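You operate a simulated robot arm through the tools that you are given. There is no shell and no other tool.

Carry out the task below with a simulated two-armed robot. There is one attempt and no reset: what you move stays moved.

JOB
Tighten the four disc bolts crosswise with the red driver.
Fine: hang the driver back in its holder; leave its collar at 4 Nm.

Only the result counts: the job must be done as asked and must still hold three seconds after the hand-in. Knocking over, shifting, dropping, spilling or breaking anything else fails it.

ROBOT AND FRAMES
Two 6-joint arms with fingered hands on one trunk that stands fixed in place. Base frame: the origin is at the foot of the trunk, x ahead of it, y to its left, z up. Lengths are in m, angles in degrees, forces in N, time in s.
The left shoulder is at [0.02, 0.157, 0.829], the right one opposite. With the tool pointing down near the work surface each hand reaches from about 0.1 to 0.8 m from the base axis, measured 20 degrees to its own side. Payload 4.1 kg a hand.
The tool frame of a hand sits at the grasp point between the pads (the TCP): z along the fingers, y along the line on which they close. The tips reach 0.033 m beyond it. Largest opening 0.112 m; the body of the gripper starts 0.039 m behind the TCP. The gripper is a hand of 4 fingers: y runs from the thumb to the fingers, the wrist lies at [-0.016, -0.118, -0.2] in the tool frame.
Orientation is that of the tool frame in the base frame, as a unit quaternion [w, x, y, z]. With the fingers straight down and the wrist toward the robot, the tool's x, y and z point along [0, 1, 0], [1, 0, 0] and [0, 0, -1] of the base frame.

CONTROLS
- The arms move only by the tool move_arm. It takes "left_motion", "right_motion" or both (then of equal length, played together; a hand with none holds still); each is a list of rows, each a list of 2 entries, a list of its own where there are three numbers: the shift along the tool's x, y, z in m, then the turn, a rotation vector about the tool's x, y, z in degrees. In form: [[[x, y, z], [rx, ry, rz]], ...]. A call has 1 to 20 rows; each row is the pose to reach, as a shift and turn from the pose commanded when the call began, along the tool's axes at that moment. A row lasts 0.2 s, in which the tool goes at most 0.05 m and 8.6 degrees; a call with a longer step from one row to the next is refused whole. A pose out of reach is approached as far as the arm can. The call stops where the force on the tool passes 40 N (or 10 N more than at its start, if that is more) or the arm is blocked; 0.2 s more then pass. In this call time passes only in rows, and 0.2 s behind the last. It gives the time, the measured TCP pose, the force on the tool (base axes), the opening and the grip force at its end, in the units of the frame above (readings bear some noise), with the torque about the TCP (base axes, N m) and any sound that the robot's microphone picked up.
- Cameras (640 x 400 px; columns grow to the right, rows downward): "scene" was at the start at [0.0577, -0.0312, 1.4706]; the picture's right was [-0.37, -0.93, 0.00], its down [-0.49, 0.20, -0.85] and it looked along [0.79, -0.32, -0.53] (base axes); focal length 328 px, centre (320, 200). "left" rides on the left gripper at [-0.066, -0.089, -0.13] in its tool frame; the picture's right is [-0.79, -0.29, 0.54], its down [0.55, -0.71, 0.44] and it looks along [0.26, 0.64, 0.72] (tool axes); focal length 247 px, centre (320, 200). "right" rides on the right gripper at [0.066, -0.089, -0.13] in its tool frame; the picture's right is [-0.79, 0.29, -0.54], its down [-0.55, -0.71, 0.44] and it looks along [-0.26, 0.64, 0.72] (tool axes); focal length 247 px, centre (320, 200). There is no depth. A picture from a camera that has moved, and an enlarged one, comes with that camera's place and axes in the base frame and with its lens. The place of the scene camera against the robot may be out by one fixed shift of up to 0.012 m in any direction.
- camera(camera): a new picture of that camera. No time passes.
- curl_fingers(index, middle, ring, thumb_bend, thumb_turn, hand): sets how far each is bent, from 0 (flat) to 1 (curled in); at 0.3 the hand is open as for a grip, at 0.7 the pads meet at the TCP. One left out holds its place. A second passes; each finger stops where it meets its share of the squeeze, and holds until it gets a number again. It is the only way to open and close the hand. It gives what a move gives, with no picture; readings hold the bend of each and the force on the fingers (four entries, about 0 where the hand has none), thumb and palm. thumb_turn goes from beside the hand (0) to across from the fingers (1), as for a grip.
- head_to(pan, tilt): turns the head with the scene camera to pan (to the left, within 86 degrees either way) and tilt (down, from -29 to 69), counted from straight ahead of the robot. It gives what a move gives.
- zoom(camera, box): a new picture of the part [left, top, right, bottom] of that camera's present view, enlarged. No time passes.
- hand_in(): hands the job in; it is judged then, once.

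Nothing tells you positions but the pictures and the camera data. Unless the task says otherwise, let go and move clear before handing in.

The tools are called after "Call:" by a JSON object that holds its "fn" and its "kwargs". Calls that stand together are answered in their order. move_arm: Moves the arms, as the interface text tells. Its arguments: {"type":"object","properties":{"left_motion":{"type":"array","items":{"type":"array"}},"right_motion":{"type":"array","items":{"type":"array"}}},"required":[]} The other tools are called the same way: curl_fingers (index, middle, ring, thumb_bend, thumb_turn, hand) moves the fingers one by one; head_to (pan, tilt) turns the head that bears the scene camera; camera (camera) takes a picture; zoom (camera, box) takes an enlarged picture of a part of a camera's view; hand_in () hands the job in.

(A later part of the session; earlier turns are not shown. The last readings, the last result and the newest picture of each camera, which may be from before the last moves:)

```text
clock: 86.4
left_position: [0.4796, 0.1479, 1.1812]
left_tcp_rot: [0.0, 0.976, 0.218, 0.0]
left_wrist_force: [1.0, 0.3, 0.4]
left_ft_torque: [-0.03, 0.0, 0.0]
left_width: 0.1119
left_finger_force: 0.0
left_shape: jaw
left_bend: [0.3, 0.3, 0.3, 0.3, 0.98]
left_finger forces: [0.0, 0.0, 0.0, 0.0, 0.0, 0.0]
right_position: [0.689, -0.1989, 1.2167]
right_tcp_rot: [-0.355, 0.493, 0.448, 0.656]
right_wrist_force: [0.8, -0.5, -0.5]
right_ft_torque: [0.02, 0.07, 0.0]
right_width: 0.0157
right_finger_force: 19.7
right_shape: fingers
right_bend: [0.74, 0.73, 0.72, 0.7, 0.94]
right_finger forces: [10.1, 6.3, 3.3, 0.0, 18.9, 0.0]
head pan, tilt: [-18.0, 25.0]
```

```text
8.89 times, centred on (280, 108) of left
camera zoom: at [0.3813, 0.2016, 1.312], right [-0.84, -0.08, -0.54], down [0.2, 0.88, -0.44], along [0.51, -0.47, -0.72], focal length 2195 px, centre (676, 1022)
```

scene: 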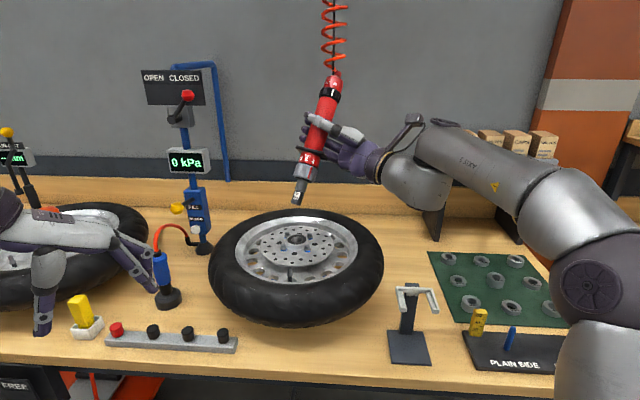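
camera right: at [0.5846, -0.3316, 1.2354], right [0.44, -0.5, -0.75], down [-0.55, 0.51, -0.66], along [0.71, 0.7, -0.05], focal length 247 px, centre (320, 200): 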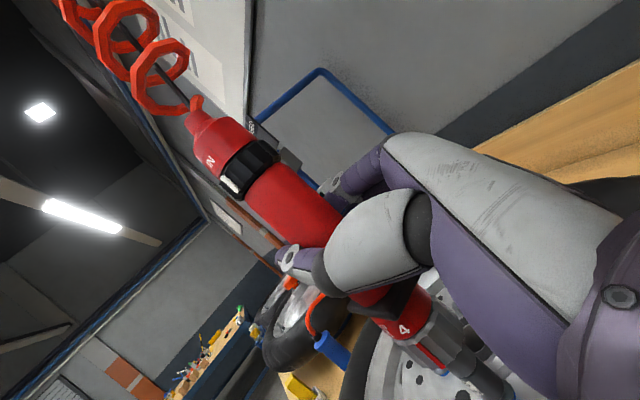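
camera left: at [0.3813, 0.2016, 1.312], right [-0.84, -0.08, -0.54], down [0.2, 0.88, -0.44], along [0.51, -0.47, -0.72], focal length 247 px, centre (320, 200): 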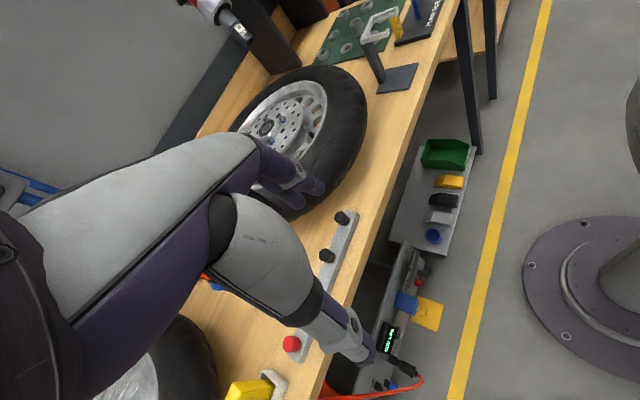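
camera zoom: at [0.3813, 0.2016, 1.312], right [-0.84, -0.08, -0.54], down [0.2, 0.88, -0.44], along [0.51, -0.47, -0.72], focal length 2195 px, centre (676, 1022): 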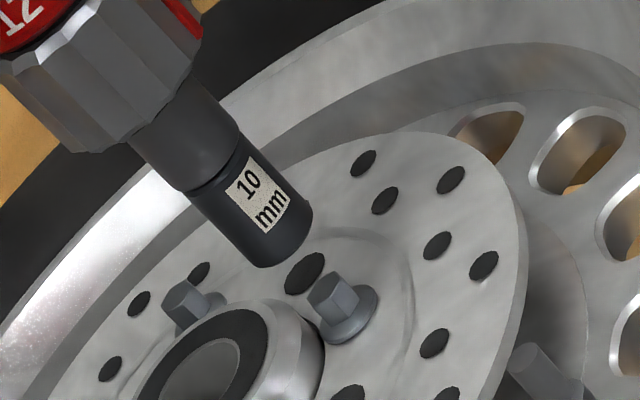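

Bolt D is now seated: the blue ring is gone and its hex has turned. Next, crosswise, is the opposite bolt A. I move the driver over there and shift the left hand's view so A and C become visible.

Call:
{"fn": "move_arm", "kwargs": {"right_motion": [[[0.0077, 0.0019, 0.0009], [0, 0, 0]], [[-0.001, 0.02, 0.0175], [0, 0, 0]], [[-0.0065, 0.0385, 0.0345], [0, 0, 0]], [[-0.0119, 0.0572, 0.0513], [0, 0, 0]]], "left_motion": [[[0, 0, 0.005], [0, 0, -2]], [[0, 0, 0.01], [0, 0, -4]], [[0, 0, 0.015], [0, 0, -6]], [[0, 0, 0.02], [0, 0, -8]]]}}

Call:
{"fn": "camera", "kwargs": {"camera": "left"}}

Call:
{"fn": "zoom", "kwargs": {"camera": "left", "box": [250, 75, 330, 145]}}

Call:
{"fn": "zoom", "kwargs": {"camera": "scene", "box": [265, 205, 325, 250]}}

```text
clock: 87.4
left_position: [0.4797, 0.1494, 1.1626]
left_tcp_rot: [0.0, 0.958, 0.286, 0.0]
left_wrist_force: [-0.3, -0.8, 0.2]
left_ft_torque: [0.05, 0.0, 0.01]
left_width: 0.1117
left_finger_force: 0.0
left_shape: jaw
left_bend: [0.3, 0.3, 0.3, 0.3, 0.98]
left_finger forces: [0.0, 0.0, 0.0, 0.0, 0.1, 0.0]
right_position: [0.7591, -0.1708, 1.2254]
right_tcp_rot: [-0.355, 0.492, 0.448, 0.656]
right_wrist_force: [-0.1, -0.3, 1.2]
right_ft_torque: [0.01, 0.07, 0.02]
right_width: 0.0155
right_finger_force: 19.0
right_shape: fingers
right_bend: [0.74, 0.73, 0.72, 0.7, 0.94]
right_finger forces: [10.0, 6.1, 3.4, 0.0, 18.8, 0.0]
head pan, tilt: [-18.0, 25.0]
```

```text
taken
camera left: at [0.3751, 0.1877, 1.2926], right [-0.82, -0.2, -0.54], down [0.07, 0.9, -0.44], along [0.57, -0.4, -0.72], focal length 247 px, centre (320, 200)
```

left: 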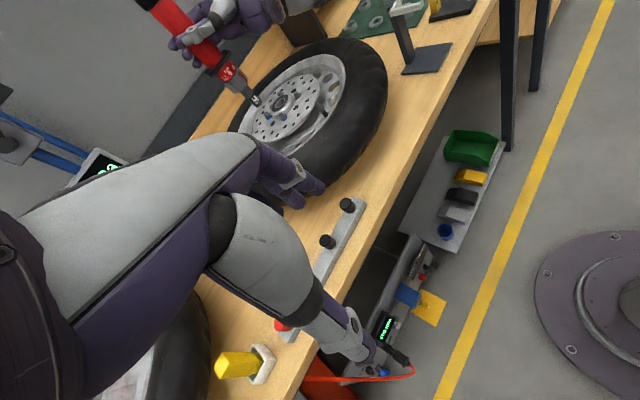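

```text
5.71 times, centred on (290, 110) of left
camera zoom: at [0.3751, 0.1877, 1.2926], right [-0.82, -0.2, -0.54], down [0.07, 0.9, -0.44], along [0.57, -0.4, -0.72], focal length 1411 px, centre (491, 714)
```

zoom: 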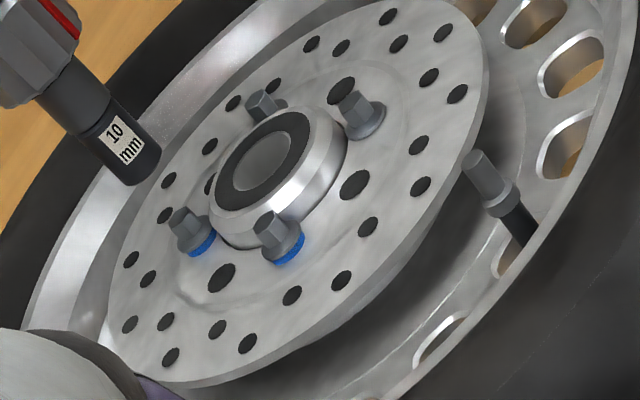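

```text
8.89 times, centred on (295, 228) of scene
camera zoom: at [0.0619, -0.0266, 1.4818], right [-0.31, -0.95, 0.0], down [-0.4, 0.13, -0.91], along [0.86, -0.28, -0.42], focal length 2915 px, centre (542, -44)
```

zoom: 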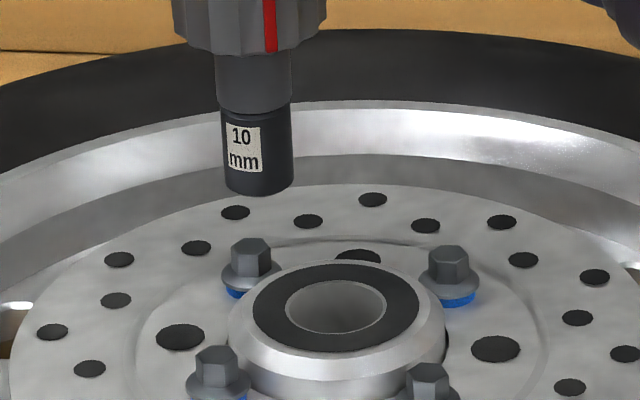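

All four bolts are visible now (D seated without blue). I zoom on bolt A and the socket.

Call:
{"fn": "zoom", "kwargs": {"camera": "left", "box": [255, 90, 295, 125]}}

Call:
{"fn": "zoom", "kwargs": {"camera": "scene", "box": [275, 215, 305, 245]}}

Call:
{"fn": "zoom", "kwargs": {"camera": "left", "box": [130, 0, 310, 140]}}

Call:
{"fn": "zoom", "kwargs": {"camera": "scene", "box": [245, 90, 345, 250]}}

```text
11.43 times, centred on (275, 108) of left
camera zoom: at [0.3751, 0.1877, 1.2926], right [-0.82, -0.2, -0.54], down [0.07, 0.9, -0.44], along [0.57, -0.4, -0.72], focal length 2823 px, centre (834, 1257)
```

zoom: 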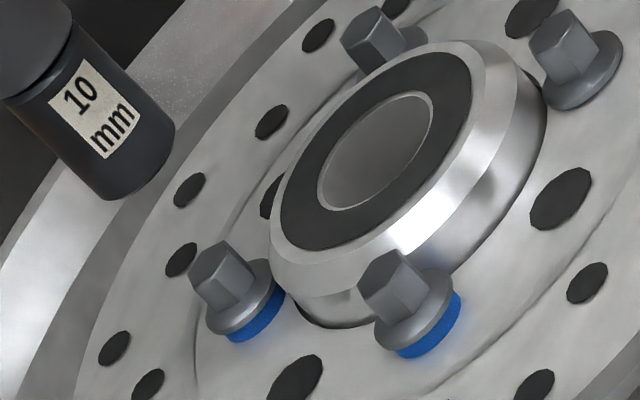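

```text
13.33 times, centred on (290, 230) of scene
camera zoom: at [0.0619, -0.0266, 1.4818], right [-0.31, -0.95, 0.0], down [-0.4, 0.13, -0.91], along [0.86, -0.28, -0.42], focal length 4372 px, centre (720, -200)
```

zoom: 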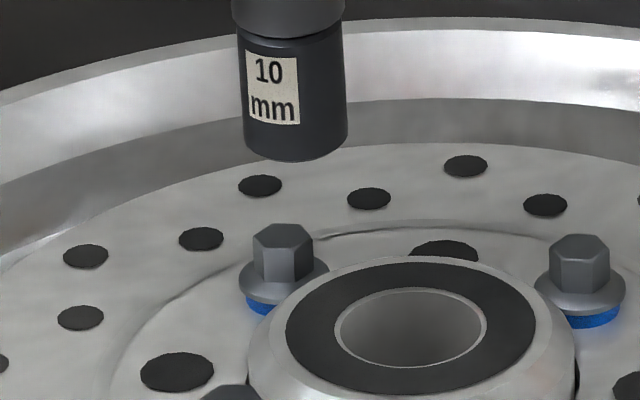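

```text
2.86 times, centred on (220, 70) of left
camera zoom: at [0.3751, 0.1877, 1.2926], right [-0.82, -0.2, -0.54], down [0.07, 0.9, -0.44], along [0.57, -0.4, -0.72], focal length 706 px, centre (606, 571)
```

zoom: 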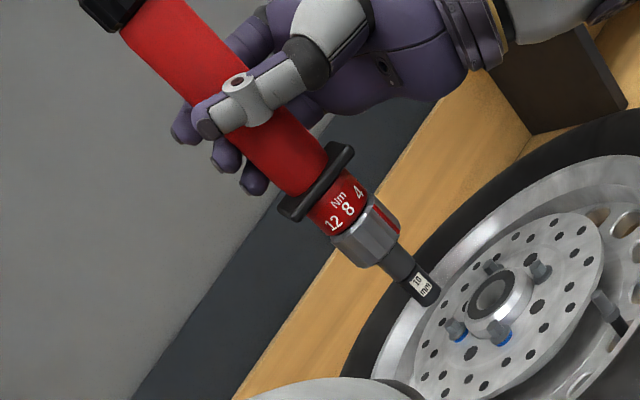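

```text
2.50 times, centred on (295, 170) of scene
camera zoom: at [0.0619, -0.0266, 1.4818], right [-0.31, -0.95, 0.0], down [-0.4, 0.13, -0.91], along [0.86, -0.28, -0.42], focal length 820 px, centre (382, 275)
```

zoom: 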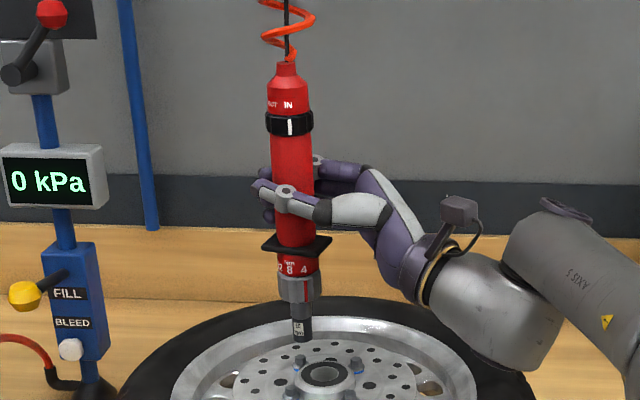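

For bolt A I measure an offset of (+3.0, +3.0) mm and 24 mm height. I shift and lower 18 mm.

Call:
{"fn": "move_arm", "kwargs": {"right_motion": [[[-0.0009, 0.0017, 0.0038], [0, 0, 0]], [[-0.0096, -0.0005, 0.0028], [0, 0, 0]], [[-0.0182, -0.0026, 0.0018], [0, 0, 0]]]}}

Call:
{"fn": "zoom", "kwargs": {"camera": "left", "box": [260, 100, 284, 126]}}

Call:
{"fn": "zoom", "kwargs": {"camera": "scene", "box": [278, 218, 302, 244]}}

```text
clock: 88.2
left_position: [0.4802, 0.1503, 1.1628]
left_tcp_rot: [0.0, 0.959, 0.285, -0.001]
left_wrist_force: [0.2, -0.1, 0.2]
left_ft_torque: [0.01, -0.01, 0.01]
left_width: 0.1116
left_finger_force: 0.1
left_shape: jaw
left_bend: [0.3, 0.3, 0.3, 0.3, 0.98]
left_finger forces: [0.1, 0.0, 0.0, 0.0, 0.0, 0.0]
right_position: [0.7645, -0.166, 1.2082]
right_tcp_rot: [-0.355, 0.493, 0.448, 0.656]
right_wrist_force: [0.7, 0.1, 0.8]
right_ft_torque: [0.01, 0.04, -0.03]
right_width: 0.0157
right_finger_force: 19.5
right_shape: fingers
right_bend: [0.74, 0.73, 0.72, 0.7, 0.94]
right_finger forces: [10.0, 6.1, 3.2, 0.1, 18.9, 0.0]
head pan, tilt: [-18.0, 25.0]
```

```text
15.38 times, centred on (272, 113) of left
camera zoom: at [0.3753, 0.1881, 1.2925], right [-0.82, -0.19, -0.54], down [0.07, 0.9, -0.44], along [0.57, -0.4, -0.72], focal length 3800 px, centre (1058, 1538)
```

zoom: 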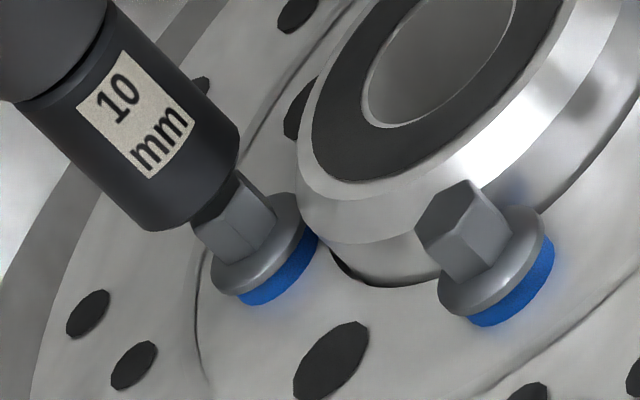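

```text
15.38 times, centred on (290, 231) of scene
camera zoom: at [0.0622, -0.0263, 1.4818], right [-0.31, -0.95, 0.0], down [-0.4, 0.13, -0.91], along [0.86, -0.28, -0.42], focal length 5045 px, centre (782, -277)
```

zoom: 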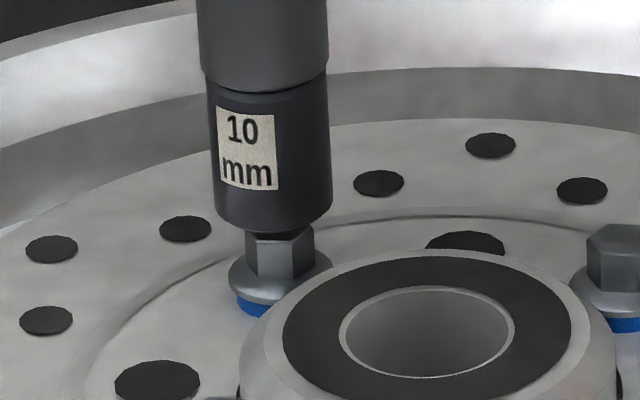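

Remaining offset about (+1.2, −0.75) mm. I correct and lower onto A.

Call:
{"fn": "move_arm", "kwargs": {"right_motion": [[[-0.0003, 0.0014, -0.0003], [0, 0, 0]], [[-0.0022, 0.0009, -0.0005], [0, 0, 0]], [[-0.0041, 0.0004, -0.0008], [0, 0, 0]], [[-0.0061, 0.0, -0.001], [0, 0, 0]], [[-0.0075, -0.0004, -0.0011], [0, 0, 0]]]}}

Call:
{"fn": "zoom", "kwargs": {"camera": "left", "box": [260, 100, 284, 126]}}

Call:
{"fn": "zoom", "kwargs": {"camera": "scene", "box": [278, 218, 302, 244]}}

```text
clock: 89.4
left_position: [0.4799, 0.1488, 1.1619]
left_tcp_rot: [0.0, 0.958, 0.287, 0.0]
left_wrist_force: [0.7, 0.2, 0.5]
left_ft_torque: [-0.02, 0.0, 0.04]
left_width: 0.1116
left_finger_force: 0.2
left_shape: jaw
left_bend: [0.3, 0.3, 0.3, 0.3, 0.98]
left_finger forces: [0.1, 0.0, 0.0, 0.0, 0.1, 0.2]
right_position: [0.7665, -0.1667, 1.2014]
right_tcp_rot: [-0.355, 0.493, 0.448, 0.656]
right_wrist_force: [0.6, -0.9, 0.5]
right_ft_torque: [0.05, 0.07, -0.01]
right_width: 0.0156
right_finger_force: 18.7
right_shape: fingers
right_bend: [0.74, 0.73, 0.72, 0.7, 0.94]
right_finger forces: [9.9, 6.2, 3.2, 0.0, 18.8, 0.2]
head pan, tilt: [-18.0, 25.0]
```

```text
15.38 times, centred on (272, 113) of left
camera zoom: at [0.3753, 0.188, 1.2925], right [-0.82, -0.19, -0.54], down [0.07, 0.9, -0.44], along [0.57, -0.4, -0.72], focal length 3800 px, centre (1058, 1538)
```

zoom: 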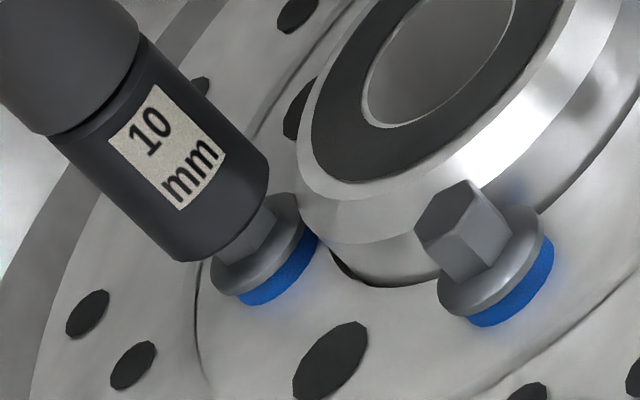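

```text
15.38 times, centred on (290, 231) of scene
camera zoom: at [0.0622, -0.0264, 1.4818], right [-0.31, -0.95, 0.0], down [-0.4, 0.13, -0.91], along [0.86, -0.28, -0.42], focal length 5045 px, centre (782, -277)
```

zoom: 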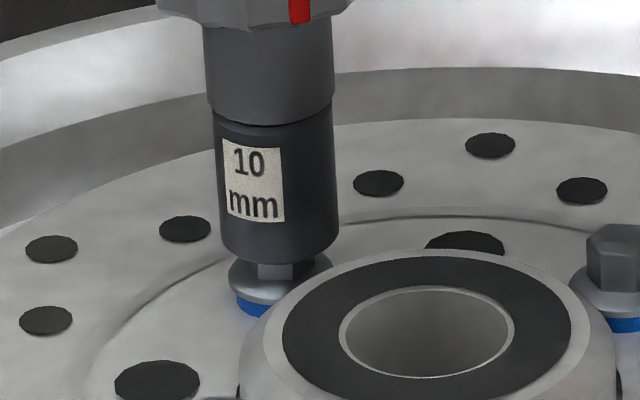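

It is sliding over A's head with no force. I continue down to seat and run it in.

Call:
{"fn": "move_arm", "kwargs": {"right_motion": [[[-0.0012, -0.0003, -0.0001], [0, 0, 0]], [[-0.0024, -0.0006, -0.0003], [0, 0, 0]], [[-0.0036, -0.0009, -0.0004], [0, 0, 0]], [[-0.0048, -0.0012, -0.0006], [0, 0, 0]], [[-0.006, -0.0015, -0.0007], [0, 0, 0]], [[-0.0072, -0.0018, -0.0008], [0, 0, 0]]]}}

Call:
{"fn": "zoom", "kwargs": {"camera": "left", "box": [260, 100, 284, 126]}}

Call:
{"fn": "zoom", "kwargs": {"camera": "scene", "box": [278, 218, 302, 244]}}

```text
clock: 90.8
left_position: [0.4804, 0.1497, 1.1613]
left_tcp_rot: [-0.001, 0.958, 0.286, 0.0]
left_wrist_force: [-0.4, 0.6, -1.2]
left_ft_torque: [-0.03, 0.04, -0.02]
left_width: 0.1116
left_finger_force: 0.1
left_shape: jaw
left_bend: [0.3, 0.3, 0.3, 0.3, 0.98]
left_finger forces: [0.0, 0.0, 0.1, 0.0, 0.0, 0.1]
right_position: [0.7654, -0.1674, 1.1934]
right_tcp_rot: [-0.356, 0.492, 0.447, 0.656]
right_wrist_force: [0.7, 0.7, 4.7]
right_ft_torque: [0.12, -0.01, -0.01]
right_width: 0.0156
right_finger_force: 18.8
right_shape: fingers
right_bend: [0.74, 0.73, 0.72, 0.7, 0.94]
right_finger forces: [9.9, 6.4, 3.6, 0.1, 18.5, 0.0]
head pan, tilt: [-18.0, 25.0]
```

```text
15.38 times, centred on (272, 113) of left
camera zoom: at [0.3752, 0.1881, 1.2925], right [-0.82, -0.19, -0.54], down [0.07, 0.9, -0.44], along [0.57, -0.4, -0.72], focal length 3800 px, centre (1058, 1538)
```

zoom: 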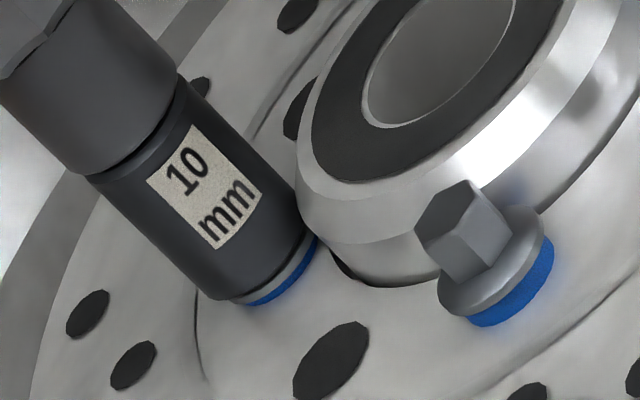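

```text
15.38 times, centred on (290, 231) of scene
camera zoom: at [0.0621, -0.0263, 1.4818], right [-0.31, -0.95, 0.0], down [-0.4, 0.13, -0.91], along [0.86, -0.28, -0.42], focal length 5045 px, centre (782, -277)
```

zoom: 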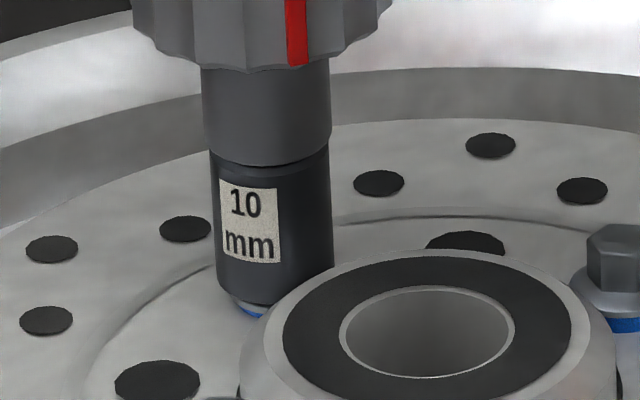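

Engaged, and the blue is disappearing. I press on and hold until it's tight.

Call:
{"fn": "move_arm", "kwargs": {"right_motion": [[[-0.0012, -0.0003, -0.0001], [0, 0, 0]], [[-0.0024, -0.0006, -0.0003], [0, 0, 0]], [[-0.0036, -0.0009, -0.0004], [0, 0, 0]], [[-0.0048, -0.0012, -0.0006], [0, 0, 0]], [[-0.0055, -0.0014, -0.0006], [0, 0, 0]], [[-0.0055, -0.0014, -0.0006], [0, 0, 0]], [[-0.0055, -0.0014, -0.0006], [0, 0, 0]]]}}

Call:
{"fn": "zoom", "kwargs": {"camera": "left", "box": [260, 100, 284, 126]}}

Call:
{"fn": "zoom", "kwargs": {"camera": "scene", "box": [278, 218, 302, 244]}}

```text
clock: 92.4
left_position: [0.4795, 0.1494, 1.1631]
left_tcp_rot: [0.001, 0.958, 0.286, 0.001]
left_wrist_force: [-0.9, -0.7, 0.6]
left_ft_torque: [0.01, -0.02, -0.01]
left_width: 0.1117
left_finger_force: 0.0
left_shape: jaw
left_bend: [0.3, 0.3, 0.3, 0.3, 0.98]
left_finger forces: [0.0, 0.0, 0.0, 0.0, 0.0, 0.0]
right_position: [0.7632, -0.1675, 1.1901]
right_tcp_rot: [-0.355, 0.49, 0.448, 0.658]
right_wrist_force: [2.5, 0.8, 25.8]
right_ft_torque: [0.09, -0.19, -0.07]
right_width: 0.0157
right_finger_force: 17.4
right_shape: fingers
right_bend: [0.74, 0.73, 0.72, 0.7, 0.93]
right_finger forces: [9.2, 6.1, 3.4, 0.1, 16.2, 0.0]
head pan, tilt: [-18.0, 25.0]
```

```text
15.38 times, centred on (272, 113) of left
camera zoom: at [0.3747, 0.1882, 1.2926], right [-0.82, -0.19, -0.54], down [0.07, 0.9, -0.44], along [0.57, -0.4, -0.72], focal length 3800 px, centre (1058, 1538)
```

zoom: 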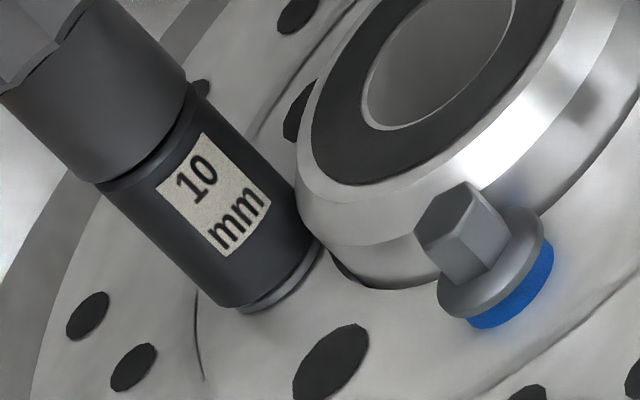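

```text
15.38 times, centred on (290, 231) of scene
camera zoom: at [0.0615, -0.0262, 1.4818], right [-0.31, -0.95, 0.0], down [-0.4, 0.13, -0.91], along [0.86, -0.28, -0.42], focal length 5045 px, centre (782, -277)
```

zoom: 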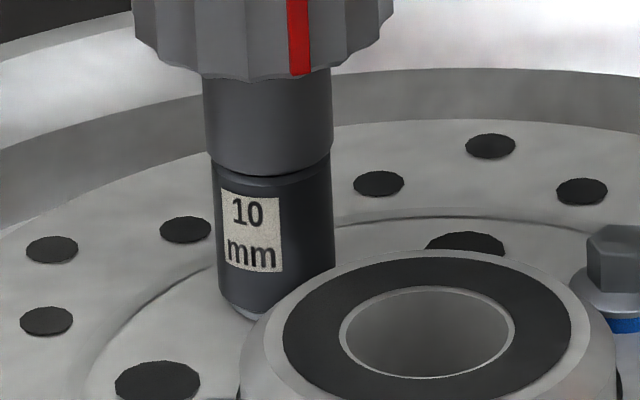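

A is down flush. I hold the pressure two more seconds, then lift straight off.

Call:
{"fn": "move_arm", "kwargs": {"right_motion": [[[0, 0, 0], [0, 0, 0]], [[0, 0, 0], [0, 0, 0]], [[0, 0, 0], [0, 0, 0]], [[0, 0, 0], [0, 0, 0]], [[0, 0, 0], [0, 0, 0]], [[0, 0, 0], [0, 0, 0]], [[0, 0, 0], [0, 0, 0]], [[0, 0, 0], [0, 0, 0]], [[0, 0, 0], [0, 0, 0]], [[0, 0, 0], [0, 0, 0]]]}}

Call:
{"fn": "move_arm", "kwargs": {"right_motion": [[[0.0096, 0.0024, 0.0011], [0, 0, 0]], [[0.0193, 0.0048, 0.0023], [0, 0, 0]], [[0.029, 0.0072, 0.0034], [0, 0, 0]], [[0.038, 0.0095, 0.0045], [0, 0, 0]]]}}

Call:
{"fn": "zoom", "kwargs": {"camera": "scene", "box": [270, 205, 330, 250]}}

Call:
{"fn": "zoom", "kwargs": {"camera": "left", "box": [250, 75, 330, 145]}}

```text
clock: 94.6
left_position: [0.4799, 0.1495, 1.1628]
left_tcp_rot: [0.0, 0.958, 0.285, 0.0]
left_wrist_force: [0.5, -0.6, 0.3]
left_ft_torque: [-0.02, -0.02, -0.02]
left_width: 0.1119
left_finger_force: 0.1
left_shape: jaw
left_bend: [0.3, 0.3, 0.3, 0.3, 0.98]
left_finger forces: [0.0, 0.0, 0.1, 0.0, 0.1, 0.0]
right_position: [0.7642, -0.1676, 1.1912]
right_tcp_rot: [-0.354, 0.49, 0.449, 0.658]
right_wrist_force: [3.6, 1.2, 25.5]
right_ft_torque: [0.1, -0.2, -0.04]
right_width: 0.0159
right_finger_force: 17.8
right_shape: fingers
right_bend: [0.74, 0.73, 0.72, 0.7, 0.93]
right_finger forces: [9.2, 6.2, 3.5, 0.0, 16.3, 0.0]
head pan, tilt: [-18.0, 25.0]
```

```text
clock: 95.6
left_position: [0.4797, 0.1494, 1.1614]
left_tcp_rot: [0.0, 0.958, 0.285, 0.0]
left_wrist_force: [0.4, 1.0, 0.4]
left_ft_torque: [-0.01, 0.01, 0.01]
left_width: 0.1117
left_finger_force: 0.0
left_shape: jaw
left_bend: [0.3, 0.3, 0.3, 0.3, 0.98]
left_finger forces: [0.0, 0.0, 0.0, 0.0, 0.0, 0.0]
right_position: [0.7659, -0.1674, 1.2264]
right_tcp_rot: [-0.356, 0.492, 0.447, 0.657]
right_wrist_force: [0.6, -0.4, -0.1]
right_ft_torque: [0.01, 0.05, 0.02]
right_width: 0.0156
right_finger_force: 18.5
right_shape: fingers
right_bend: [0.74, 0.73, 0.72, 0.7, 0.94]
right_finger forces: [10.0, 6.1, 3.1, 0.0, 18.8, 0.0]
head pan, tilt: [-18.0, 25.0]
```

```text
8.89 times, centred on (300, 228) of scene
camera zoom: at [0.0623, -0.0264, 1.4818], right [-0.31, -0.95, 0.0], down [-0.4, 0.13, -0.91], along [0.86, -0.28, -0.42], focal length 2915 px, centre (498, -44)
```

zoom: 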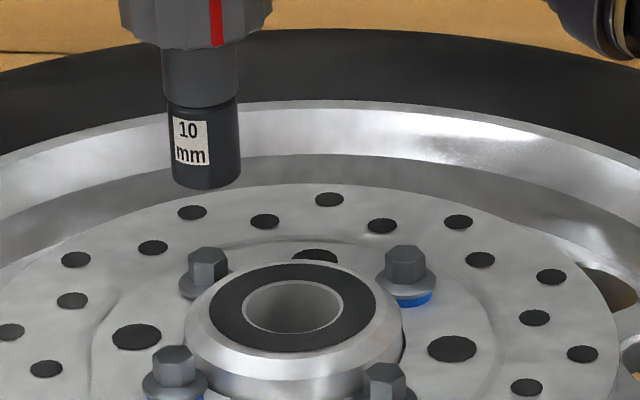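

```text
5.71 times, centred on (290, 110) of left
camera zoom: at [0.3754, 0.188, 1.2924], right [-0.82, -0.19, -0.54], down [0.07, 0.9, -0.44], along [0.57, -0.4, -0.72], focal length 1411 px, centre (491, 714)
```

zoom: 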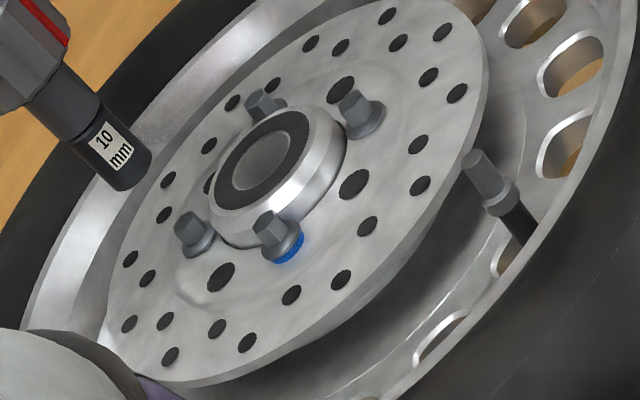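

A is seated too. Next bolt B: I move the driver over it by the square bolt pattern.

Call:
{"fn": "move_arm", "kwargs": {"right_motion": [[[0.0037, -0.0015, -0.0287], [0, 0, 0]], [[0.0074, -0.003, -0.0574], [0, 0, 0]]]}}

Call:
{"fn": "zoom", "kwargs": {"camera": "left", "box": [255, 75, 295, 110]}}

Call:
{"fn": "zoom", "kwargs": {"camera": "scene", "box": [295, 215, 325, 245]}}

```text
clock: 96.2
left_position: [0.4804, 0.15, 1.1625]
left_tcp_rot: [0.0, 0.958, 0.285, 0.0]
left_wrist_force: [0.0, 0.6, -1.3]
left_ft_torque: [-0.04, -0.02, 0.03]
left_width: 0.1116
left_finger_force: 0.1
left_shape: jaw
left_bend: [0.3, 0.3, 0.3, 0.3, 0.98]
left_finger forces: [0.1, 0.0, 0.0, 0.1, 0.1, 0.0]
right_position: [0.7418, -0.2204, 1.2272]
right_tcp_rot: [-0.354, 0.493, 0.449, 0.656]
right_wrist_force: [0.0, 0.5, -0.8]
right_ft_torque: [0.05, 0.02, -0.03]
right_width: 0.0158
right_finger_force: 18.9
right_shape: fingers
right_bend: [0.74, 0.73, 0.72, 0.7, 0.94]
right_finger forces: [9.9, 6.1, 3.2, 0.1, 18.8, 0.1]
head pan, tilt: [-18.0, 25.0]
```

```text
11.43 times, centred on (275, 92) of left
camera zoom: at [0.3755, 0.1883, 1.2924], right [-0.82, -0.19, -0.54], down [0.07, 0.9, -0.44], along [0.57, -0.4, -0.72], focal length 2823 px, centre (834, 1429)
```

zoom: 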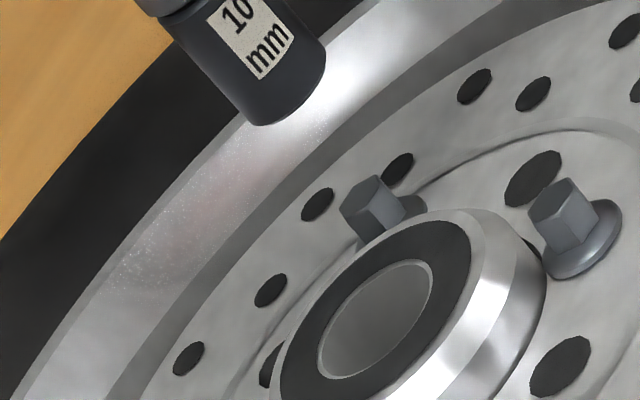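

```text
13.33 times, centred on (310, 230) of scene
camera zoom: at [0.0624, -0.0261, 1.4818], right [-0.31, -0.95, 0.0], down [-0.4, 0.13, -0.91], along [0.86, -0.28, -0.42], focal length 4372 px, centre (453, -200)
```

zoom: 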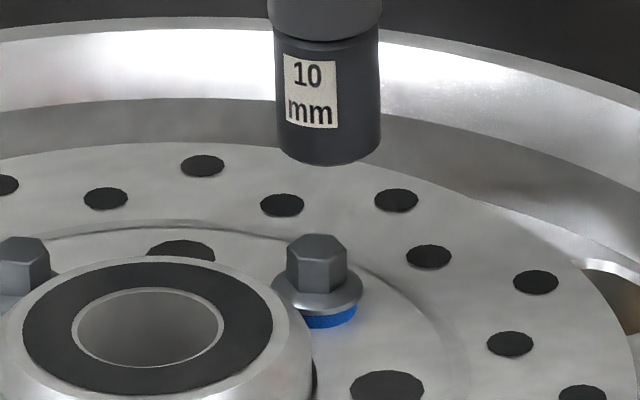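

For B the offset is (+2.9, +1.9) mm, ~24 mm up. I shift and lower 18 mm.

Call:
{"fn": "move_arm", "kwargs": {"right_motion": [[[-0.0008, 0.0019, 0.0028], [0, 0, 0]], [[-0.0095, -0.0003, 0.0018], [0, 0, 0]], [[-0.0181, -0.0024, 0.0008], [0, 0, 0]]]}}

Call:
{"fn": "zoom", "kwargs": {"camera": "left", "box": [262, 80, 286, 106]}}

Call:
{"fn": "zoom", "kwargs": {"camera": "scene", "box": [298, 218, 322, 244]}}

```text
clock: 97.0
left_position: [0.4798, 0.1492, 1.1616]
left_tcp_rot: [0.0, 0.958, 0.286, 0.0]
left_wrist_force: [0.8, 0.6, -0.6]
left_ft_torque: [0.0, 0.01, 0.0]
left_width: 0.1115
left_finger_force: 0.1
left_shape: jaw
left_bend: [0.3, 0.3, 0.3, 0.3, 0.98]
left_finger forces: [0.0, 0.0, 0.0, 0.1, 0.0, 0.0]
right_position: [0.744, -0.2174, 1.2079]
right_tcp_rot: [-0.355, 0.494, 0.447, 0.656]
right_wrist_force: [-0.1, -0.1, 0.1]
right_ft_torque: [0.06, 0.04, -0.02]
right_width: 0.0155
right_finger_force: 18.9
right_shape: fingers
right_bend: [0.74, 0.73, 0.72, 0.7, 0.94]
right_finger forces: [10.0, 6.0, 3.2, 0.0, 18.8, 0.0]
head pan, tilt: [-18.0, 25.0]
```

```text
15.38 times, centred on (274, 93) of left
camera zoom: at [0.3753, 0.1881, 1.2925], right [-0.82, -0.19, -0.54], down [0.07, 0.9, -0.44], along [0.57, -0.4, -0.72], focal length 3800 px, centre (1028, 1846)
```

zoom: 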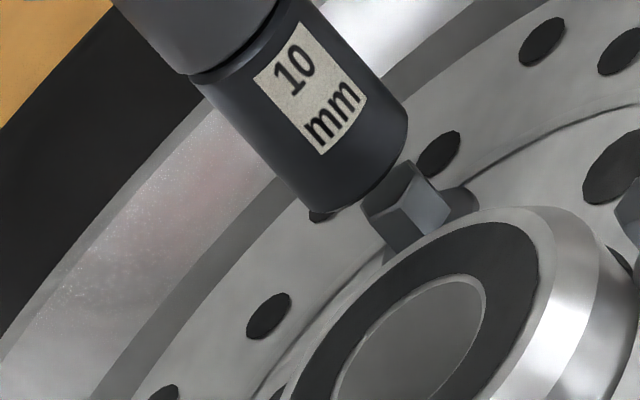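

```text
15.38 times, centred on (310, 231) of scene
camera zoom: at [0.0622, -0.0263, 1.4818], right [-0.31, -0.95, 0.0], down [-0.4, 0.13, -0.91], along [0.86, -0.28, -0.42], focal length 5045 px, centre (474, -277)
```

zoom: 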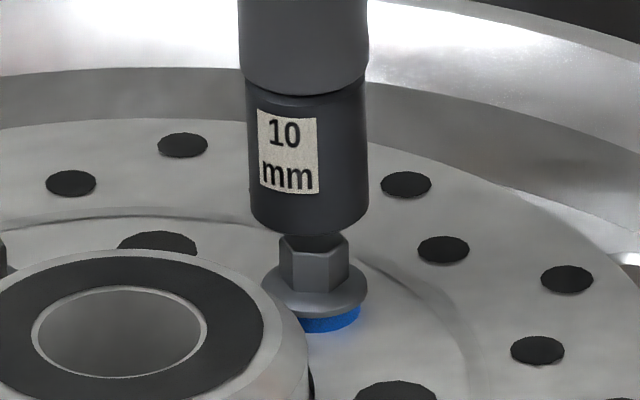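

Offset now (−0.4, −0.6) mm. I correct and lower onto B.

Call:
{"fn": "move_arm", "kwargs": {"right_motion": [[[0.0001, -0.0002, -0.0007], [0, 0, 0]], [[-0.0018, -0.0007, -0.0009], [0, 0, 0]], [[-0.0038, -0.0012, -0.0011], [0, 0, 0]], [[-0.0057, -0.0016, -0.0014], [0, 0, 0]], [[-0.0075, -0.0021, -0.0016], [0, 0, 0]]]}}

Call:
{"fn": "zoom", "kwargs": {"camera": "left", "box": [262, 80, 286, 106]}}

Call:
{"fn": "zoom", "kwargs": {"camera": "scene", "box": [298, 218, 322, 244]}}

```text
clock: 98.2
left_position: [0.4803, 0.1502, 1.1629]
left_tcp_rot: [0.0, 0.958, 0.286, -0.001]
left_wrist_force: [-0.3, -0.9, 0.0]
left_ft_torque: [0.01, 0.01, 0.0]
left_width: 0.1115
left_finger_force: 0.0
left_shape: jaw
left_bend: [0.3, 0.3, 0.3, 0.3, 0.98]
left_finger forces: [0.0, 0.2, 0.0, 0.0, 0.1, 0.1]
right_position: [0.7418, -0.2185, 1.2011]
right_tcp_rot: [-0.355, 0.493, 0.448, 0.657]
right_wrist_force: [0.6, -1.3, -0.6]
right_ft_torque: [-0.01, 0.06, 0.0]
right_width: 0.0156
right_finger_force: 19.0
right_shape: fingers
right_bend: [0.74, 0.73, 0.72, 0.7, 0.94]
right_finger forces: [10.0, 6.0, 3.2, 0.1, 18.8, 0.0]
head pan, tilt: [-18.0, 25.0]
```

```text
15.38 times, centred on (274, 93) of left
camera zoom: at [0.3753, 0.188, 1.2925], right [-0.82, -0.19, -0.54], down [0.07, 0.9, -0.44], along [0.57, -0.4, -0.72], focal length 3800 px, centre (1028, 1846)
```

zoom: 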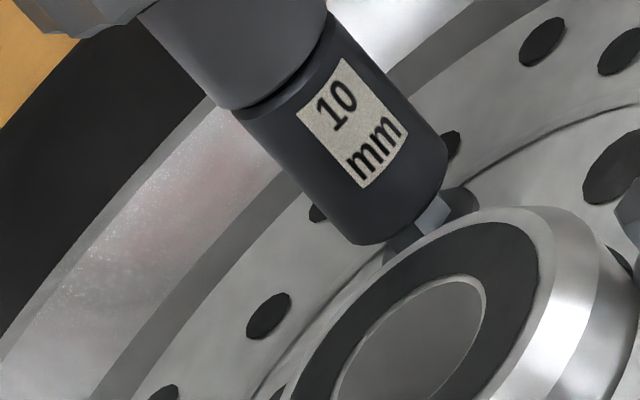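

```text
15.38 times, centred on (310, 231) of scene
camera zoom: at [0.0622, -0.0264, 1.4818], right [-0.31, -0.95, 0.0], down [-0.4, 0.13, -0.91], along [0.86, -0.28, -0.42], focal length 5045 px, centre (474, -277)
```

zoom: 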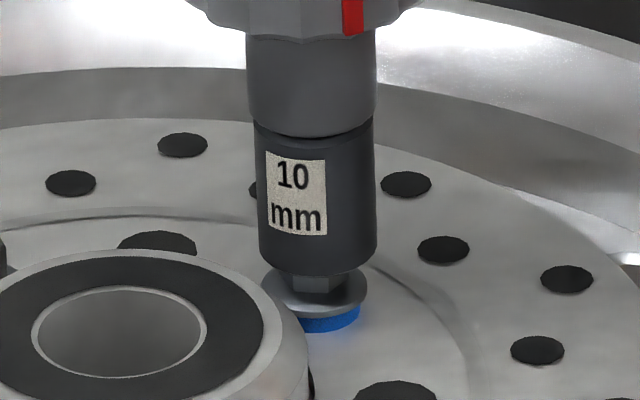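

Looks aligned within ~0.7 mm. I nudge +0.5 mm in y and continue down carefully.

Call:
{"fn": "move_arm", "kwargs": {"right_motion": [[[0.0001, -0.0004, 0.0004], [0, 0, 0]], [[-0.0009, -0.0006, 0.0003], [0, 0, 0]], [[-0.0019, -0.0009, 0.0002], [0, 0, 0]], [[-0.0029, -0.0011, 0.0001], [0, 0, 0]]]}}

Call:
{"fn": "zoom", "kwargs": {"camera": "scene", "box": [298, 218, 322, 244]}}

Call:
{"fn": "zoom", "kwargs": {"camera": "left", "box": [262, 80, 286, 106]}}

```text
clock: 99.2
left_position: [0.4794, 0.1499, 1.1619]
left_tcp_rot: [0.0, 0.958, 0.286, 0.0]
left_wrist_force: [-0.5, -0.4, 0.0]
left_ft_torque: [0.0, -0.03, -0.02]
left_width: 0.1117
left_finger_force: 0.1
left_shape: jaw
left_bend: [0.3, 0.3, 0.3, 0.3, 0.98]
left_finger forces: [0.1, 0.0, 0.0, 0.0, 0.1, 0.1]
right_position: [0.7437, -0.2175, 1.1974]
right_tcp_rot: [-0.354, 0.492, 0.448, 0.657]
right_wrist_force: [1.0, -0.5, 0.2]
right_ft_torque: [0.03, 0.0, -0.03]
right_width: 0.0156
right_finger_force: 18.7
right_shape: fingers
right_bend: [0.74, 0.73, 0.72, 0.7, 0.94]
right_finger forces: [10.1, 6.0, 3.2, 0.1, 18.7, 0.1]
head pan, tilt: [-18.0, 25.0]
```

```text
15.38 times, centred on (310, 231) of scene
camera zoom: at [0.0622, -0.0264, 1.4818], right [-0.31, -0.95, 0.0], down [-0.4, 0.13, -0.91], along [0.86, -0.28, -0.42], focal length 5045 px, centre (474, -277)
```

zoom: 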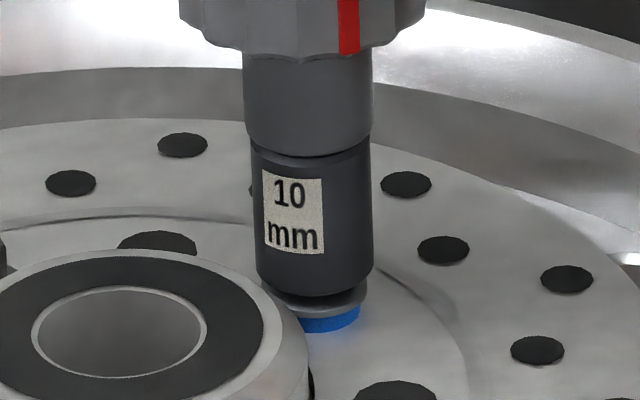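

```text
15.38 times, centred on (274, 93) of left
camera zoom: at [0.3753, 0.188, 1.2925], right [-0.82, -0.19, -0.54], down [0.07, 0.9, -0.44], along [0.57, -0.4, -0.72], focal length 3800 px, centre (1028, 1846)
```

zoom: 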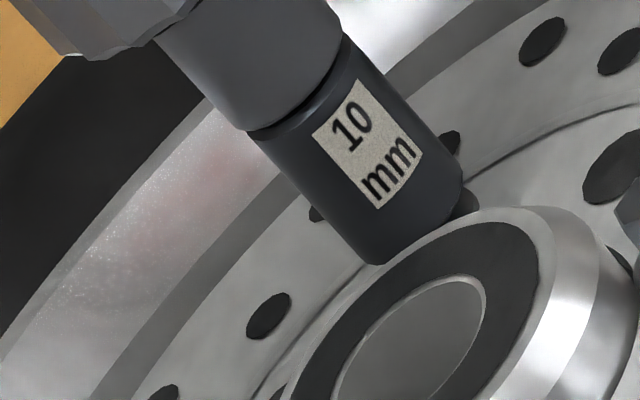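

B's head is inside the socket with no side force. I press on to run it in and hold.

Call:
{"fn": "move_arm", "kwargs": {"right_motion": [[[-0.0012, -0.0003, -0.0001], [0, 0, 0]], [[-0.0024, -0.0006, -0.0003], [0, 0, 0]], [[-0.0036, -0.0009, -0.0004], [0, 0, 0]], [[-0.0048, -0.0012, -0.0006], [0, 0, 0]], [[-0.006, -0.0015, -0.0007], [0, 0, 0]], [[-0.0072, -0.0018, -0.0008], [0, 0, 0]], [[-0.0084, -0.0021, -0.001], [0, 0, 0]], [[-0.0092, -0.0023, -0.0011], [0, 0, 0]], [[-0.0092, -0.0023, -0.0011], [0, 0, 0]], [[-0.0092, -0.0023, -0.0011], [0, 0, 0]], [[-0.0092, -0.0023, -0.0011], [0, 0, 0]]]}}

Call:
{"fn": "zoom", "kwargs": {"camera": "scene", "box": [298, 218, 322, 244]}}

Call:
{"fn": "zoom", "kwargs": {"camera": "left", "box": [262, 80, 286, 106]}}

```text
clock: 101.6
left_position: [0.479, 0.1492, 1.1624]
left_tcp_rot: [0.0, 0.958, 0.286, 0.0]
left_wrist_force: [0.0, -1.0, 0.4]
left_ft_torque: [0.01, -0.02, 0.03]
left_width: 0.1115
left_finger_force: 0.0
left_shape: jaw
left_bend: [0.3, 0.3, 0.3, 0.3, 0.98]
left_finger forces: [0.1, 0.0, 0.1, 0.1, 0.0, 0.1]
right_position: [0.7429, -0.2186, 1.1913]
right_tcp_rot: [-0.355, 0.491, 0.448, 0.658]
right_wrist_force: [3.3, 0.3, 24.7]
right_ft_torque: [0.08, -0.19, 0.01]
right_width: 0.0157
right_finger_force: 17.5
right_shape: fingers
right_bend: [0.74, 0.73, 0.72, 0.7, 0.93]
right_finger forces: [9.2, 6.1, 3.7, 0.0, 16.1, 0.0]
head pan, tilt: [-18.0, 25.0]
```

```text
15.38 times, centred on (310, 231) of scene
camera zoom: at [0.0615, -0.0261, 1.4818], right [-0.31, -0.95, 0.0], down [-0.4, 0.13, -0.91], along [0.86, -0.28, -0.42], focal length 5045 px, centre (474, -277)
```

zoom: 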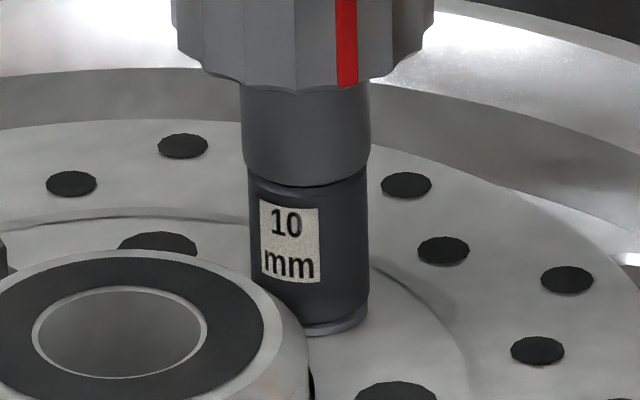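

```text
15.38 times, centred on (274, 93) of left
camera zoom: at [0.3747, 0.1883, 1.2926], right [-0.82, -0.19, -0.54], down [0.07, 0.9, -0.44], along [0.57, -0.4, -0.72], focal length 3800 px, centre (1028, 1846)
```

zoom: 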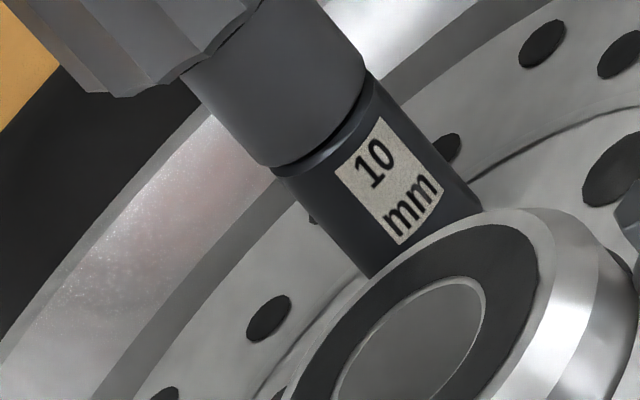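

B is flush. I hold two seconds, lift off, and move over to the last bolt, C.

Call:
{"fn": "move_arm", "kwargs": {"right_motion": [[[0, 0, 0], [0, 0, 0]], [[0, 0, 0], [0, 0, 0]], [[0, 0, 0], [0, 0, 0]], [[0, 0, 0], [0, 0, 0]], [[0, 0, 0], [0, 0, 0]], [[0, 0, 0], [0, 0, 0]], [[0, 0, 0], [0, 0, 0]], [[0, 0, 0], [0, 0, 0]]]}}

Call:
{"fn": "move_arm", "kwargs": {"right_motion": [[[0.0096, 0.0024, 0.0011], [0, 0, 0]], [[0.0193, 0.0048, 0.0023], [0, 0, 0]], [[0.029, 0.0072, 0.0034], [0, 0, 0]], [[0.038, 0.0095, 0.0045], [0, 0, 0]], [[0.04, -0.0073, 0.0232], [0, 0, 0]], [[0.042, -0.0241, 0.0419], [0, 0, 0]], [[0.0441, -0.0409, 0.0606], [0, 0, 0]]]}}

Call:
{"fn": "zoom", "kwargs": {"camera": "left", "box": [260, 85, 300, 120]}}

Call:
{"fn": "zoom", "kwargs": {"camera": "scene", "box": [270, 222, 300, 252]}}

```text
clock: 103.4
left_position: [0.4797, 0.1494, 1.1614]
left_tcp_rot: [0.001, 0.958, 0.285, 0.0]
left_wrist_force: [-0.6, -0.3, 0.3]
left_ft_torque: [-0.02, -0.01, 0.01]
left_width: 0.1117
left_finger_force: 0.1
left_shape: jaw
left_bend: [0.3, 0.3, 0.3, 0.3, 0.98]
left_finger forces: [0.0, 0.0, 0.0, 0.1, 0.0, 0.1]
right_position: [0.7434, -0.2174, 1.19]
right_tcp_rot: [-0.356, 0.491, 0.448, 0.657]
right_wrist_force: [2.9, 0.3, 25.1]
right_ft_torque: [0.11, -0.21, -0.07]
right_width: 0.016
right_finger_force: 17.5
right_shape: fingers
right_bend: [0.74, 0.73, 0.72, 0.7, 0.93]
right_finger forces: [9.2, 6.1, 3.7, 0.0, 16.1, 0.0]
head pan, tilt: [-18.0, 25.0]
```

```text
clock: 105.0
left_position: [0.4793, 0.1488, 1.1616]
left_tcp_rot: [0.001, 0.958, 0.286, 0.0]
left_wrist_force: [-0.5, -0.3, -0.5]
left_ft_torque: [0.05, -0.04, 0.05]
left_width: 0.1119
left_finger_force: 0.1
left_shape: jaw
left_bend: [0.3, 0.3, 0.3, 0.3, 0.98]
left_finger forces: [0.0, 0.1, 0.0, 0.0, 0.1, 0.0]
right_position: [0.7147, -0.1482, 1.2266]
right_tcp_rot: [-0.354, 0.493, 0.447, 0.657]
right_wrist_force: [1.0, -0.8, -0.2]
right_ft_torque: [0.05, 0.03, 0.03]
right_width: 0.0158
right_finger_force: 18.8
right_shape: fingers
right_bend: [0.74, 0.73, 0.72, 0.7, 0.94]
right_finger forces: [10.2, 6.1, 3.2, 0.1, 18.4, 0.0]
head pan, tilt: [-18.0, 25.0]
```

```text
11.43 times, centred on (280, 102) of left
camera zoom: at [0.3754, 0.1878, 1.2925], right [-0.82, -0.19, -0.54], down [0.07, 0.9, -0.44], along [0.57, -0.4, -0.72], focal length 2823 px, centre (777, 1314)
```

zoom: 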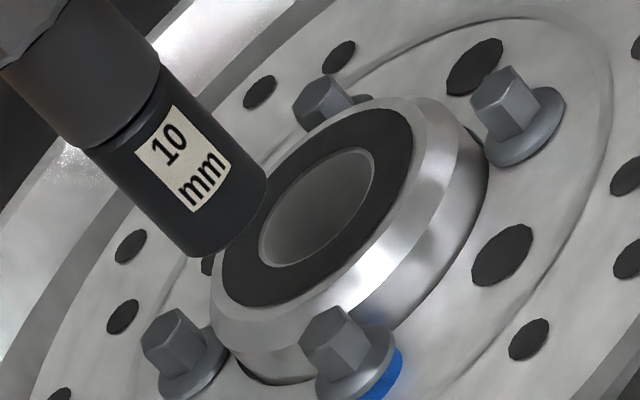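

```text
13.33 times, centred on (285, 237) of scene
camera zoom: at [0.0623, -0.0266, 1.4818], right [-0.31, -0.95, 0.0], down [-0.4, 0.13, -0.91], along [0.86, -0.28, -0.42], focal length 4372 px, centre (787, -293)
```

zoom: 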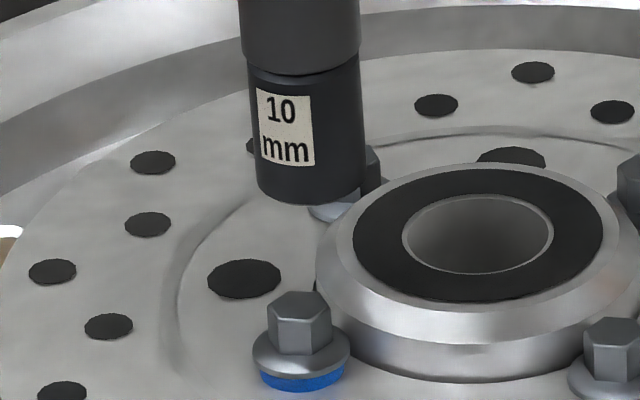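

For C: offset (−3.3, +4.3) mm. I shift and lower 16 mm.

Call:
{"fn": "move_arm", "kwargs": {"right_motion": [[[0.0008, -0.0045, 0.0029], [0, 0, 0]], [[-0.0069, -0.0064, 0.002], [0, 0, 0]], [[-0.0146, -0.0083, 0.0011], [0, 0, 0]]]}}

Call:
{"fn": "zoom", "kwargs": {"camera": "left", "box": [268, 102, 292, 128]}}

Call:
{"fn": "zoom", "kwargs": {"camera": "scene", "box": [273, 226, 297, 252]}}

```text
clock: 105.8
left_position: [0.48, 0.1486, 1.1629]
left_tcp_rot: [0.0, 0.958, 0.285, 0.0]
left_wrist_force: [0.8, -0.2, -0.5]
left_ft_torque: [0.07, 0.02, -0.01]
left_width: 0.1118
left_finger_force: 0.0
left_shape: jaw
left_bend: [0.3, 0.3, 0.3, 0.3, 0.98]
left_finger forces: [0.1, 0.0, 0.0, 0.1, 0.0, 0.0]
right_position: [0.7114, -0.1438, 1.2127]
right_tcp_rot: [-0.355, 0.492, 0.448, 0.657]
right_wrist_force: [0.6, -0.4, -0.7]
right_ft_torque: [0.04, 0.04, 0.0]
right_width: 0.0157
right_finger_force: 19.2
right_shape: fingers
right_bend: [0.74, 0.73, 0.72, 0.7, 0.94]
right_finger forces: [10.3, 6.0, 3.2, 0.1, 18.5, 0.0]
head pan, tilt: [-18.0, 25.0]
```

```text
15.38 times, centred on (280, 115) of left
camera zoom: at [0.3753, 0.1881, 1.2925], right [-0.82, -0.19, -0.54], down [0.07, 0.9, -0.44], along [0.57, -0.4, -0.72], focal length 3800 px, centre (935, 1508)
```

zoom: 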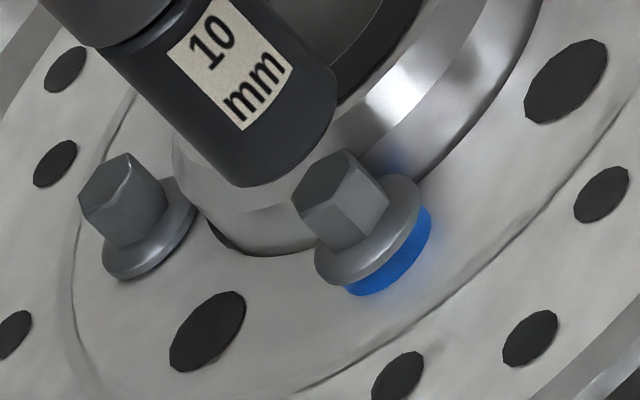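

```text
15.38 times, centred on (285, 239) of scene
camera zoom: at [0.0622, -0.0264, 1.4818], right [-0.31, -0.95, 0.0], down [-0.4, 0.13, -0.91], along [0.86, -0.28, -0.42], focal length 5045 px, centre (858, -400)
```

zoom: 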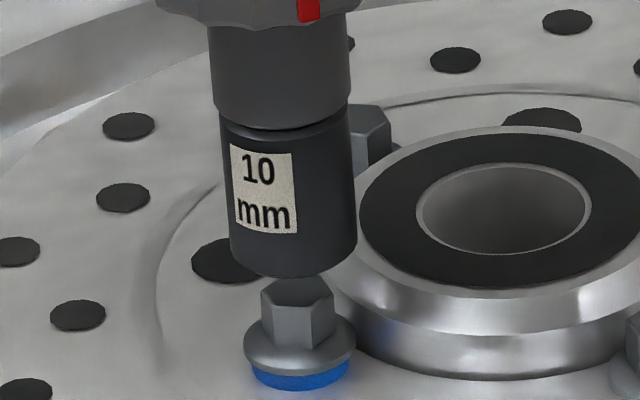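

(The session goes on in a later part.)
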